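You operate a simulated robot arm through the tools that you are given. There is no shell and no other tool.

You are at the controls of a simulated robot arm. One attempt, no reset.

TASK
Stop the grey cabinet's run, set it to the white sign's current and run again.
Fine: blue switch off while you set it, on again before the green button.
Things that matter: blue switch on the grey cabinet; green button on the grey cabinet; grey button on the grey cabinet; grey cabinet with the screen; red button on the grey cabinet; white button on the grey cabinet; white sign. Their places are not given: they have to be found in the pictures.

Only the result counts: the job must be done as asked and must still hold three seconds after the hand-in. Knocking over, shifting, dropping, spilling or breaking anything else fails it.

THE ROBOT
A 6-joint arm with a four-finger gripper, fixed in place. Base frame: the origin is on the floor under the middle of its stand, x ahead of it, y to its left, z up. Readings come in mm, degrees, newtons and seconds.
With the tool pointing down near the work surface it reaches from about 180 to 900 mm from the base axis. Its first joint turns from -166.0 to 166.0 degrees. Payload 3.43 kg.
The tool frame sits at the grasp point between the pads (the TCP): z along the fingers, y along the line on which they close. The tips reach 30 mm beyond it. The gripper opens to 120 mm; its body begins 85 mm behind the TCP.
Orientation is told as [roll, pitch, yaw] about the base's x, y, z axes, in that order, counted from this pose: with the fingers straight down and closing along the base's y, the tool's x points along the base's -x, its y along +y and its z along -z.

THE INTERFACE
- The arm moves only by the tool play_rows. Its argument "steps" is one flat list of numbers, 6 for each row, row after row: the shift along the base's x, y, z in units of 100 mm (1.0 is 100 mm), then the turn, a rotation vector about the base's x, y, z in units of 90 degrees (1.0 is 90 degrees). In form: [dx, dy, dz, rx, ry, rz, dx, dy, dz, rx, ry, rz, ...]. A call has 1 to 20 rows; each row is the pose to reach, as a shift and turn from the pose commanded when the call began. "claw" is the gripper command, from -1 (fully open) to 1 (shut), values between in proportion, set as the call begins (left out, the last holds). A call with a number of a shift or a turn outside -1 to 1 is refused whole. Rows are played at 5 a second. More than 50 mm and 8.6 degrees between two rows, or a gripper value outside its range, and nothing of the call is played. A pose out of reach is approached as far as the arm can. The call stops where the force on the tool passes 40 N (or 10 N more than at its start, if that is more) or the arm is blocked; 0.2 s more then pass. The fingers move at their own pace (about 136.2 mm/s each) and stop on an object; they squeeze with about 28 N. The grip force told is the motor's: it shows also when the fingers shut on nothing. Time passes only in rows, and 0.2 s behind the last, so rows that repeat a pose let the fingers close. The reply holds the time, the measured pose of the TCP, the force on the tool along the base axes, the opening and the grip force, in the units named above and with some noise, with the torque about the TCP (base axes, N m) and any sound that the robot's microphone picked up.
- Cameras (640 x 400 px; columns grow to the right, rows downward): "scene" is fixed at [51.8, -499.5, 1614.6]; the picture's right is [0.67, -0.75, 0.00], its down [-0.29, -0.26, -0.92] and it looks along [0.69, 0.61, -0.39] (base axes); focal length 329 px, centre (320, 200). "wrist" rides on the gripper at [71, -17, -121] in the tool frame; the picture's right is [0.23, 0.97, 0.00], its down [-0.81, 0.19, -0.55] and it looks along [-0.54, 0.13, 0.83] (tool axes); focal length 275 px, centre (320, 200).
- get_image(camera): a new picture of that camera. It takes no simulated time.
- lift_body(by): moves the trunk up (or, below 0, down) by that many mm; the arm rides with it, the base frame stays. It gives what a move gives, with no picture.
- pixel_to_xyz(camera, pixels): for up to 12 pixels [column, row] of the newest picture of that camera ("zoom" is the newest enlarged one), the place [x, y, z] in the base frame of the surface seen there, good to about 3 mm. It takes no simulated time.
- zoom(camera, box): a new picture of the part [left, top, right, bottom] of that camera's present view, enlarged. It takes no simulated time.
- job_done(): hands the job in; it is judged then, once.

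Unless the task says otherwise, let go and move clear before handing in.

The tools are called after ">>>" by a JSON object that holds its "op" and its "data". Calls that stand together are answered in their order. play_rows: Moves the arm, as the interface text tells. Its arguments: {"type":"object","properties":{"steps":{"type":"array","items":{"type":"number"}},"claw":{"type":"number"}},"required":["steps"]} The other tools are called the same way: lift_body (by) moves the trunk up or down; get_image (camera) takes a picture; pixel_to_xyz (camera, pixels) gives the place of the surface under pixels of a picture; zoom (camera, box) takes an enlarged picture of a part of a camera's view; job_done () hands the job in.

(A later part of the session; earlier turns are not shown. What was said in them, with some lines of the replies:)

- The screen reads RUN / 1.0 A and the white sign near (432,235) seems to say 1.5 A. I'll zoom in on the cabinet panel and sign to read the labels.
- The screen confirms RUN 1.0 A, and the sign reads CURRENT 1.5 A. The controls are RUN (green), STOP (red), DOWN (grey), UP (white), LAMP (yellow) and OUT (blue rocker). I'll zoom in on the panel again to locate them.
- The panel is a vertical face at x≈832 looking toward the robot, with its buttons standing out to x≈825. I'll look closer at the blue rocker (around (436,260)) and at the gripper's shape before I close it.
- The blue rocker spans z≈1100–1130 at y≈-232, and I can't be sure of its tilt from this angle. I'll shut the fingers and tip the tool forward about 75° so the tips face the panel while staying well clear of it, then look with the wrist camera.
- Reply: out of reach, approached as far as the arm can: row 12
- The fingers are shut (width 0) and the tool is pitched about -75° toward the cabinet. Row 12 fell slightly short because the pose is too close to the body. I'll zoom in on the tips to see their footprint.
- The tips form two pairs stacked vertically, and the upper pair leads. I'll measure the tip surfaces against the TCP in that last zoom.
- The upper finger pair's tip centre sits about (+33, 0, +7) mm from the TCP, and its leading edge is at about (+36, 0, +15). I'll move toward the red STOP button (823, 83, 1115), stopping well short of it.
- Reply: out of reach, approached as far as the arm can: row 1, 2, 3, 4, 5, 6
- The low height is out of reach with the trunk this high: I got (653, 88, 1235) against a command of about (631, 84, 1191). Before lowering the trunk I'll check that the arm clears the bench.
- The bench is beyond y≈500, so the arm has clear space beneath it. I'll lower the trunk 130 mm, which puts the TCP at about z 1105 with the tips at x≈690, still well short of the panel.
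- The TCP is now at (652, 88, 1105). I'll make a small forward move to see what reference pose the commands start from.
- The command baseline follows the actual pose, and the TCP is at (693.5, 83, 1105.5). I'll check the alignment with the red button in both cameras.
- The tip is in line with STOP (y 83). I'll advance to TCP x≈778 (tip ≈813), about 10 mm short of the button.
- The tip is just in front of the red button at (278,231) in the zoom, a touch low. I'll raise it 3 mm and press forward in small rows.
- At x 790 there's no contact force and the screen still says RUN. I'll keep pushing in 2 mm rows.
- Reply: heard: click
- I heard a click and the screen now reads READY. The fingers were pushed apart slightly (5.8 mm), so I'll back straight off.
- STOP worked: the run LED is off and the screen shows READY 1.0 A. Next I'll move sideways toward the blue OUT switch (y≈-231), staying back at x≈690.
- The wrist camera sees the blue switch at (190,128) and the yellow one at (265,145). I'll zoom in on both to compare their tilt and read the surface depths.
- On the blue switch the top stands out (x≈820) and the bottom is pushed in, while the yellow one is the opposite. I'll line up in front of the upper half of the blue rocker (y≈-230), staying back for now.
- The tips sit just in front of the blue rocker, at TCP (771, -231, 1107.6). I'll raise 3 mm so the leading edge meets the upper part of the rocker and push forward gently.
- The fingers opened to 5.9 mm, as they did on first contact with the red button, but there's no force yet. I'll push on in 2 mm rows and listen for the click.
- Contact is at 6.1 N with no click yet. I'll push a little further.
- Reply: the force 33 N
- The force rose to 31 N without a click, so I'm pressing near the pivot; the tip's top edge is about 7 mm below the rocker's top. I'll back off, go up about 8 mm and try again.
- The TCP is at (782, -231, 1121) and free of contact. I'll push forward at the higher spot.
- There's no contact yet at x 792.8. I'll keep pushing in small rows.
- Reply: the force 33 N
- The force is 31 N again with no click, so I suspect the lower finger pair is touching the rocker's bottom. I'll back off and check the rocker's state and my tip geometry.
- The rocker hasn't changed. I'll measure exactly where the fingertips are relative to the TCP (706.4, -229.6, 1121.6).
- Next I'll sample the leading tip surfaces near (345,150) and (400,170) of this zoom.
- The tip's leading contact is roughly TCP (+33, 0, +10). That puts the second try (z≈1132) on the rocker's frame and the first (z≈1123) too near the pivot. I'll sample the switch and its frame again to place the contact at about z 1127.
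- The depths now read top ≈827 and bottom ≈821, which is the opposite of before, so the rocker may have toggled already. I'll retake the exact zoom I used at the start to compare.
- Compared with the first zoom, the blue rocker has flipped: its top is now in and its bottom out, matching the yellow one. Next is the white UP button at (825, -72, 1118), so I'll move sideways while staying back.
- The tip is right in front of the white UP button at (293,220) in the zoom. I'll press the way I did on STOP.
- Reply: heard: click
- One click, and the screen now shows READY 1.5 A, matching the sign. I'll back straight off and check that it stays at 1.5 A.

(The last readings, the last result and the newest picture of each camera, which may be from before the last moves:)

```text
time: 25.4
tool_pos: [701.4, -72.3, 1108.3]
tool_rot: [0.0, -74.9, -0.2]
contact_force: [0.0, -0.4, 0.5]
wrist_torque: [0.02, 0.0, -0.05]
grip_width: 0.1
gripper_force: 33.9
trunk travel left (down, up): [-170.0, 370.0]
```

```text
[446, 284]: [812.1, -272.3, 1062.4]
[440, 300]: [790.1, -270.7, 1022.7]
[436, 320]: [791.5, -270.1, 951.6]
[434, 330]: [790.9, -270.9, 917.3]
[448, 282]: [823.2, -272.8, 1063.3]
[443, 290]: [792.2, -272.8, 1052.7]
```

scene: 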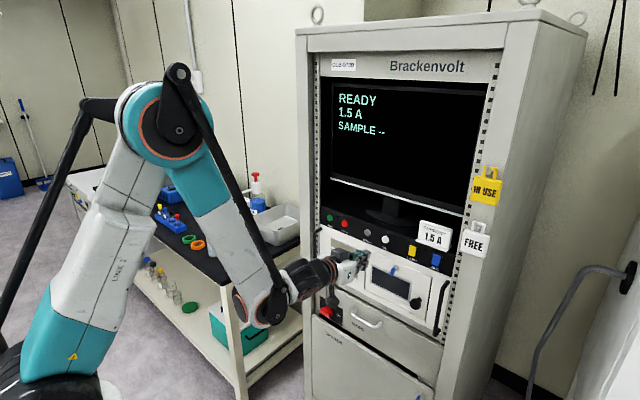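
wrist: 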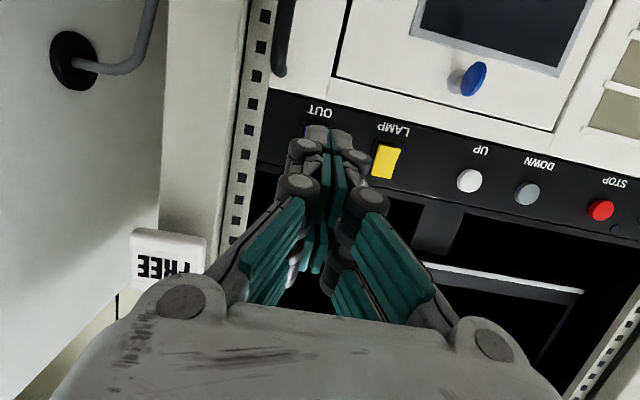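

The display holds READY 1.5 A. I'll go back to the blue switch to press its lower half, which now stands out at z≈1104. The handle nearby is at y≈-271, so I'll use y≈-227 to stay clear of it.

>>> {"op": "play_rows", "data": {"steps": [0, -0.3, -0.05, 0, 0, 0, 0, -0.65, -0.1, 0, 0, 0, 0, -1.0, -0.14, 0, 0, 0]}}

>>> {"op": "play_rows", "data": {"steps": [0, -0.3, 0, 0, 0, 0, 0.2, -0.55, 0, 0, 0, 0, 0.5, -0.55, 0, 0, 0, 0, 0.75, -0.55, 0, 0, 0, 0, 0.75, -0.55, 0, 0, 0, 0]}}

>>> {"op": "zoom", "data": {"camera": "scene", "box": [390, 225, 470, 275]}}

>>> {"op": "get_image", "data": {"camera": "wrist"}}

```text
time: 26.2
tool_pos: [700.5, -172.3, 1092.4]
tool_rot: [0.0, -74.8, -0.1]
contact_force: [0.1, -0.5, -0.4]
wrist_torque: [-0.01, 0.02, 0.0]
grip_width: 0.0
gripper_force: 33.4
trunk travel left (down, up): [-170.0, 370.0]
```

```text
time: 27.4
tool_pos: [777.2, -227.8, 1093.0]
tool_rot: [0.1, -74.9, -0.1]
contact_force: [-0.7, 0.6, -0.7]
wrist_torque: [-0.02, 0.01, 0.0]
grip_width: 0.0
gripper_force: 33.6
trunk travel left (down, up): [-170.0, 370.0]
```

```text
8.00 times, centred on (430, 250) of scene
```

zoom: 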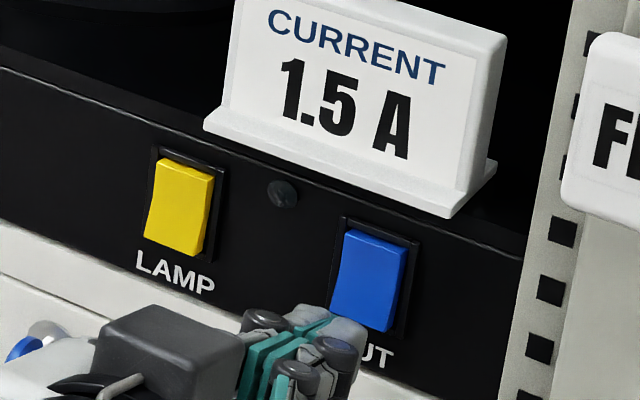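

```text
taken
```

wrist: 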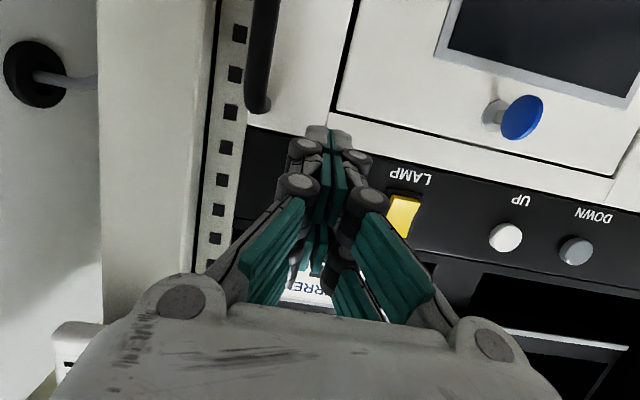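

The tip is in front of the lower half of the blue rocker, and the handle is clear to the left in the wrist view. I'll press forward in small rows.

>>> {"op": "play_rows", "data": {"steps": [0.04, 0, 0, 0, 0, 0, 0.08, 0, 0, 0, 0, 0, 0.11, 0, 0, 0, 0, 0, 0.13, 0, 0, 0, 0, 0]}}

>>> {"op": "zoom", "data": {"camera": "scene", "box": [405, 240, 453, 270]}}

```text
time: 28.4
tool_pos: [789.8, -227.3, 1093.3]
tool_rot: [0.2, -74.9, 0.0]
contact_force: [-2.6, 0.3, -1.5]
wrist_torque: [0.01, 0.01, -0.02]
grip_width: 6.0
gripper_force: 33.7
trunk travel left (down, up): [-170.0, 370.0]
```

```text
13.33 times, centred on (429, 255) of scene
```

zoom: 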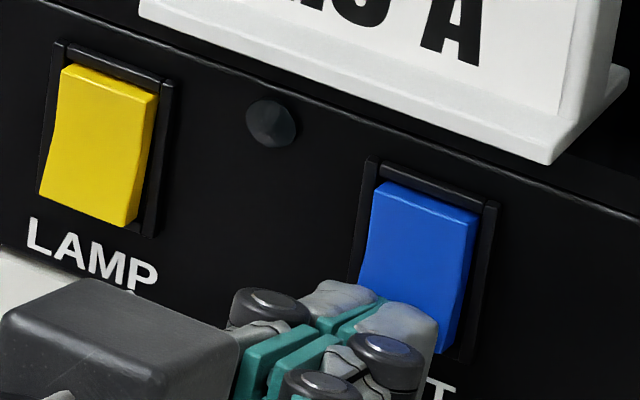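

The tip touches the lower half at 2.6 N and the rocker hasn't moved yet. I'll push further.

>>> {"op": "play_rows", "data": {"steps": [0.015, 0, 0, 0, 0, 0, 0.03, 0, 0, 0, 0, 0]}}

>>> {"op": "zoom", "data": {"camera": "scene", "box": [405, 240, 453, 270]}}

```text
time: 29.0
tool_pos: [790.7, -228.2, 1093.8]
tool_rot: [0.0, -74.9, 0.0]
contact_force: [-17.6, 1.4, -7.8]
wrist_torque: [-0.04, -0.03, 0.02]
grip_width: 6.0
gripper_force: 33.5
trunk travel left (down, up): [-170.0, 370.0]
```

```text
13.33 times, centred on (429, 255) of scene
```

zoom: 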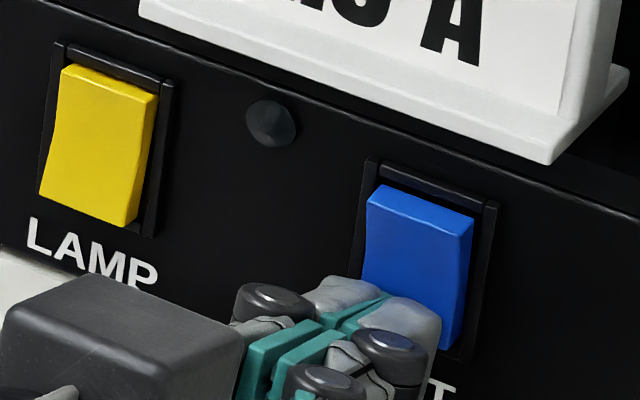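

The rocker's top has moved out again: its edge now runs (370,187)–(473,217), as it did originally. I'll back off and verify the state.

>>> {"op": "play_rows", "data": {"steps": [-0.06, 0, 0, 0, 0, 0, -0.2, 0, 0, 0, 0, 0, -0.5, 0, 0, 0, 0, 0, -0.95, 0, 0, 0, 0, 0, -0.95, 0, 0, 0, 0, 0]}}

>>> {"op": "get_image", "data": {"camera": "scene"}}

>>> {"op": "zoom", "data": {"camera": "scene", "box": [405, 240, 453, 270]}}

>>> {"op": "pixel_to_xyz", "data": {"camera": "zoom", "pixels": [[420, 205], [420, 220], [420, 240], [420, 260], [410, 290], [410, 310], [400, 325], [395, 210], [395, 240], [395, 300], [445, 225], [440, 250]]}}

```text
time: 30.2
tool_pos: [695.6, -227.4, 1093.1]
tool_rot: [0.0, -74.8, -0.1]
contact_force: [0.5, -0.8, 1.1]
wrist_torque: [-0.04, 0.02, 0.0]
grip_width: 0.2
gripper_force: 32.7
trunk travel left (down, up): [-170.0, 370.0]
```

```text
taken
```

scene: 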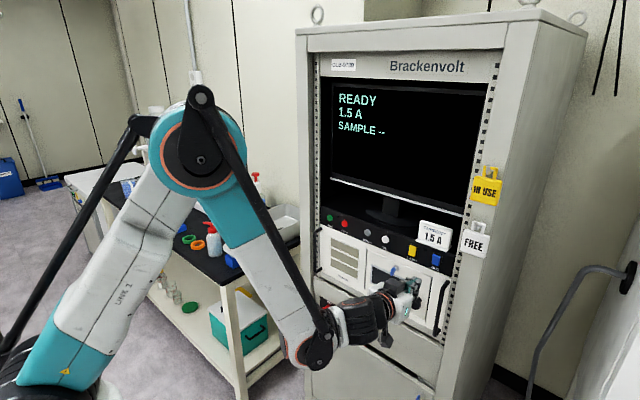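

```text
13.33 times, centred on (429, 255) of scene
```

zoom: 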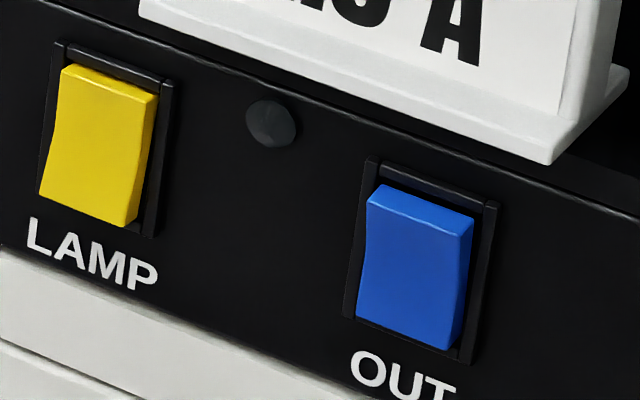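

```text
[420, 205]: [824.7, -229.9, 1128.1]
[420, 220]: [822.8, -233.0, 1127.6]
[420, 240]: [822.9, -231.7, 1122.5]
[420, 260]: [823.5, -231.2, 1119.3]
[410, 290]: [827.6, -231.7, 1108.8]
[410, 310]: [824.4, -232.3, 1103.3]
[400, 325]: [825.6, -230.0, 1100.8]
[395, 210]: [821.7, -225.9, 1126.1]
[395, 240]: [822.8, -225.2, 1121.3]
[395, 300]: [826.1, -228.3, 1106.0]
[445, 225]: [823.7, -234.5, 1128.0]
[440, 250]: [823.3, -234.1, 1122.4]
```

The blue switch is back in its original position (bottom in, top out), and the screen shows READY 1.5 A. Now I'll go to the green RUN button at (827, 148, 1116), staying back from the panel on the way.

>>> {"op": "play_rows", "data": {"steps": [0, 0.35, 0.04, 0, 0, 0, 0, 0.7, 0.1, 0, 0, 0, 0, 1.0, 0.14, 0, 0, 0]}}

>>> {"op": "play_rows", "data": {"steps": [0, 0.4, 0, 0, 0, 0, 0, 0.8, 0, 0, 0, 0, 0, 1.0, 0, 0, 0, 0]}}

>>> {"op": "play_rows", "data": {"steps": [0, 0.4, 0, 0, 0, 0, 0, 0.8, 0, 0, 0, 0, 0, 1.0, 0, 0, 0, 0]}}

>>> {"op": "play_rows", "data": {"steps": [0, 0.4, 0, 0, 0, 0, 0, 0.75, 0, 0, 0, 0, 0, 0.75, 0, 0, 0, 0]}}

>>> {"op": "get_image", "data": {"camera": "wrist"}}

>>> {"op": "get_image", "data": {"camera": "scene"}}

```text
time: 31.0
tool_pos: [697.1, -127.7, 1106.7]
tool_rot: [0.2, -75.0, -0.3]
contact_force: [0.2, -0.6, 0.0]
wrist_torque: [0.01, 0.0, 0.01]
grip_width: 0.0
gripper_force: 33.8
trunk travel left (down, up): [-170.0, 370.0]
```

```text
time: 31.8
tool_pos: [696.2, -27.9, 1107.5]
tool_rot: [0.1, -74.9, -0.3]
contact_force: [-1.0, -0.2, 0.2]
wrist_torque: [0.02, 0.03, 0.01]
grip_width: 0.0
gripper_force: 32.8
trunk travel left (down, up): [-170.0, 370.0]
```

```text
time: 32.6
tool_pos: [697.7, 72.8, 1106.5]
tool_rot: [0.3, -74.9, -0.2]
contact_force: [-0.9, -0.6, -0.9]
wrist_torque: [-0.01, 0.01, 0.02]
grip_width: 0.0
gripper_force: 33.4
trunk travel left (down, up): [-170.0, 370.0]
```

```text
time: 33.4
tool_pos: [697.4, 147.0, 1109.0]
tool_rot: [0.0, -74.8, -0.1]
contact_force: [-0.2, -0.4, -0.2]
wrist_torque: [0.03, 0.05, -0.01]
grip_width: 0.1
gripper_force: 33.5
trunk travel left (down, up): [-170.0, 370.0]
```

```text
taken
```

wrist: 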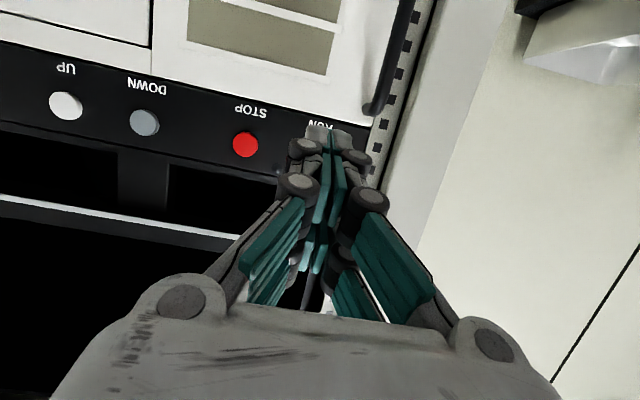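

```text
taken
```

scene: 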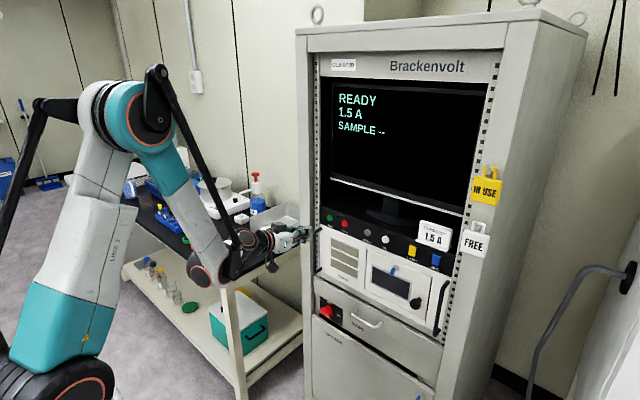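

The tip is lined up with RUN (y 147). I'll check the left handle's location near (385,85) in the wrist view before going in.

>>> {"op": "pixel_to_xyz", "data": {"camera": "wrist", "pixels": [[372, 108], [380, 95], [392, 60], [405, 20], [385, 85], [400, 75], [380, 150], [415, 150]]}}

>>> {"op": "play_rows", "data": {"steps": [0.25, 0.01, -0.01, 0, 0, 0, 0.5, 0.01, -0.01, 0, 0, 0, 0.7, 0.01, -0.01, 0, 0, 0, 0.83, 0.01, -0.01, 0, 0, 0, 0.83, 0.01, -0.01, 0, 0, 0]}}

>>> {"op": "zoom", "data": {"camera": "scene", "box": [300, 195, 380, 245]}}

```text
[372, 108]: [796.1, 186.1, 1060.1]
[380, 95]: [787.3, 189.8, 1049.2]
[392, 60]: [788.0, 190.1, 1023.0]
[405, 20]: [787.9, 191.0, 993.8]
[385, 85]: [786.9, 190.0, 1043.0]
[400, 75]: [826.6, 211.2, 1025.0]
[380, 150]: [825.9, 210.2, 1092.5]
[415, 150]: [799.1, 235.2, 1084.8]
```

```text
time: 34.6
tool_pos: [779.9, 146.2, 1106.2]
tool_rot: [0.1, -74.9, -0.1]
contact_force: [0.2, 0.8, -0.8]
wrist_torque: [-0.01, -0.01, -0.01]
grip_width: 0.0
gripper_force: 33.1
trunk travel left (down, up): [-170.0, 370.0]
```

```text
8.00 times, centred on (340, 220) of scene
```

zoom: 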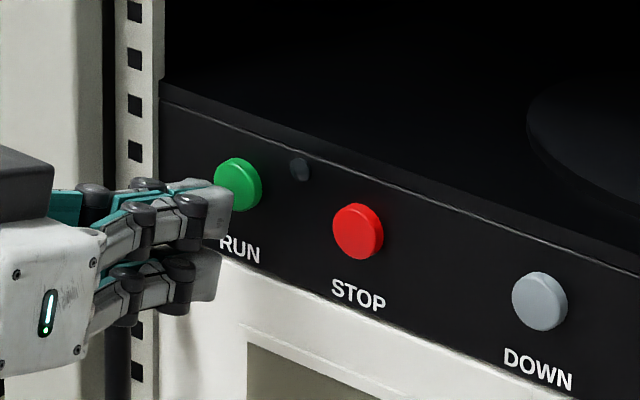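

The handle tops out at z≈1060, below the fingers. The tip is just in front of the green button at (238,183) in the zoom, so I'll press.

>>> {"op": "play_rows", "data": {"steps": [0.04, 0.01, 0.02, 0, 0, 0, 0.08, 0.01, 0.02, 0, 0, 0, 0.11, 0.01, 0.02, 0, 0, 0, 0.135, 0.01, 0.02, 0, 0, 0, 0.16, 0.01, 0.02, 0, 0, 0]}}

>>> {"op": "zoom", "data": {"camera": "scene", "box": [310, 70, 470, 250]}}

```text
time: 35.8
tool_pos: [795.4, 149.1, 1107.9]
tool_rot: [0.1, -74.9, -0.1]
contact_force: [-3.7, -1.0, -1.5]
wrist_torque: [0.03, -0.04, -0.04]
grip_width: 6.2
gripper_force: 34.2
trunk travel left (down, up): [-170.0, 370.0]
heard: click
```

```text
2.22 times, centred on (390, 160) of scene
```

zoom: 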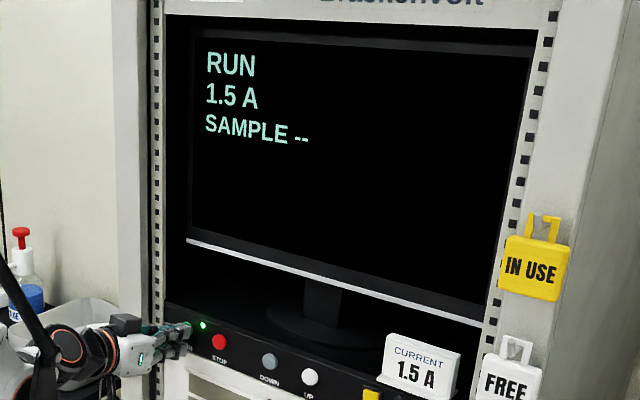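

The click came, and the screen reads RUN / 1.5 A with the green LED lit. I'll back straight away from the panel and check the final state.

>>> {"op": "play_rows", "data": {"steps": [-0.06, 0, 0, 0, 0, 0, -0.2, 0, 0, 0, 0, 0, -0.5, 0, 0, 0, 0, 0, -0.95, 0, 0, 0, 0, 0, -0.95, 0, 0, 0, 0, 0, -0.95, 0, 0, 0, 0, 0]}}

>>> {"op": "get_image", "data": {"camera": "scene"}}

>>> {"op": "zoom", "data": {"camera": "scene", "box": [310, 190, 470, 290]}}

>>> {"op": "zoom", "data": {"camera": "scene", "box": [310, 70, 470, 250]}}

```text
time: 37.2
tool_pos: [701.8, 149.4, 1110.0]
tool_rot: [0.1, -74.8, -0.1]
contact_force: [0.2, 1.0, 0.3]
wrist_torque: [0.0, -0.03, 0.01]
grip_width: 0.1
gripper_force: 33.4
trunk travel left (down, up): [-170.0, 370.0]
```

```text
taken
```

scene: 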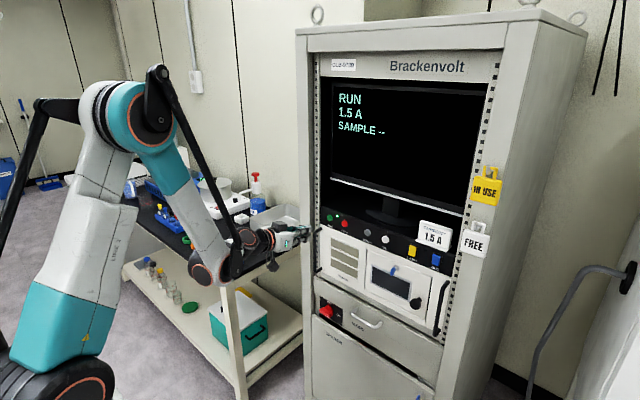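

```text
4.00 times, centred on (390, 240) of scene
```

zoom: 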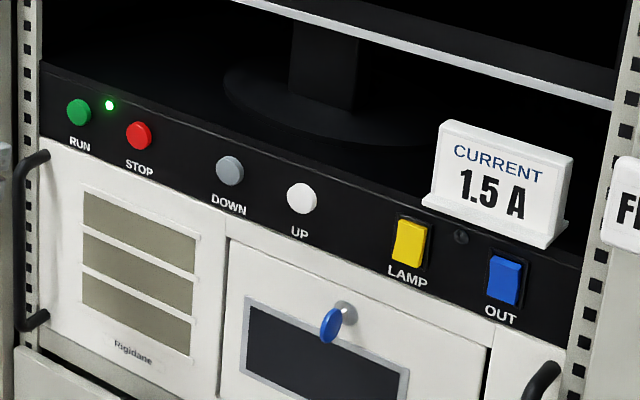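

```text
2.22 times, centred on (390, 160) of scene
```

zoom: 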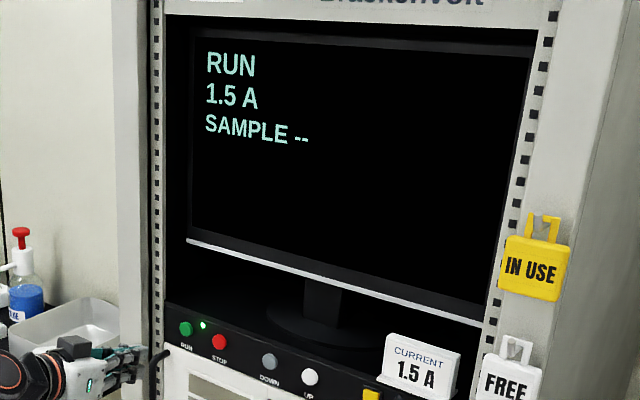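

The final state matches the request:
- **Screen:** RUN 1.5 A, same as the sign, with the run LED lit.
- **Blue switch:** back in its original position, with its bottom in.
- **Sign and other items:** the sign hasn't moved and nothing else looks disturbed.
- **Arm:** about 90 mm clear of the panel.

I'm handing in the job.

>>> {"op": "job_done", "data": {}}

```text
The job is handed in.
```

The grey cabinet is running again at 1.5 A, the current on the white sign, and I've handed the job in. The screen read RUN 1.5 A with the green LED lit when I last checked.

1. **Stop:** I pressed the red button and the screen went from RUN 1.0 A to READY.
2. **Blue switch off:** I flipped it before changing the current. The first push showed no visible effect, so I pushed a second time. A later check showed it had flipped.
3. **Set current:** one press of the white button took it from 1.0 A to 1.5 A.
4. **Blue switch on, then run:** I put it back to its original position, then pressed the green button.

The blue switch has no on/off marking I could see. I took its starting position as "on" because the cabinet was running that way and you asked for it "on again".

The arm is clear of the panel, the sign is where it was, and nothing else looks disturbed.
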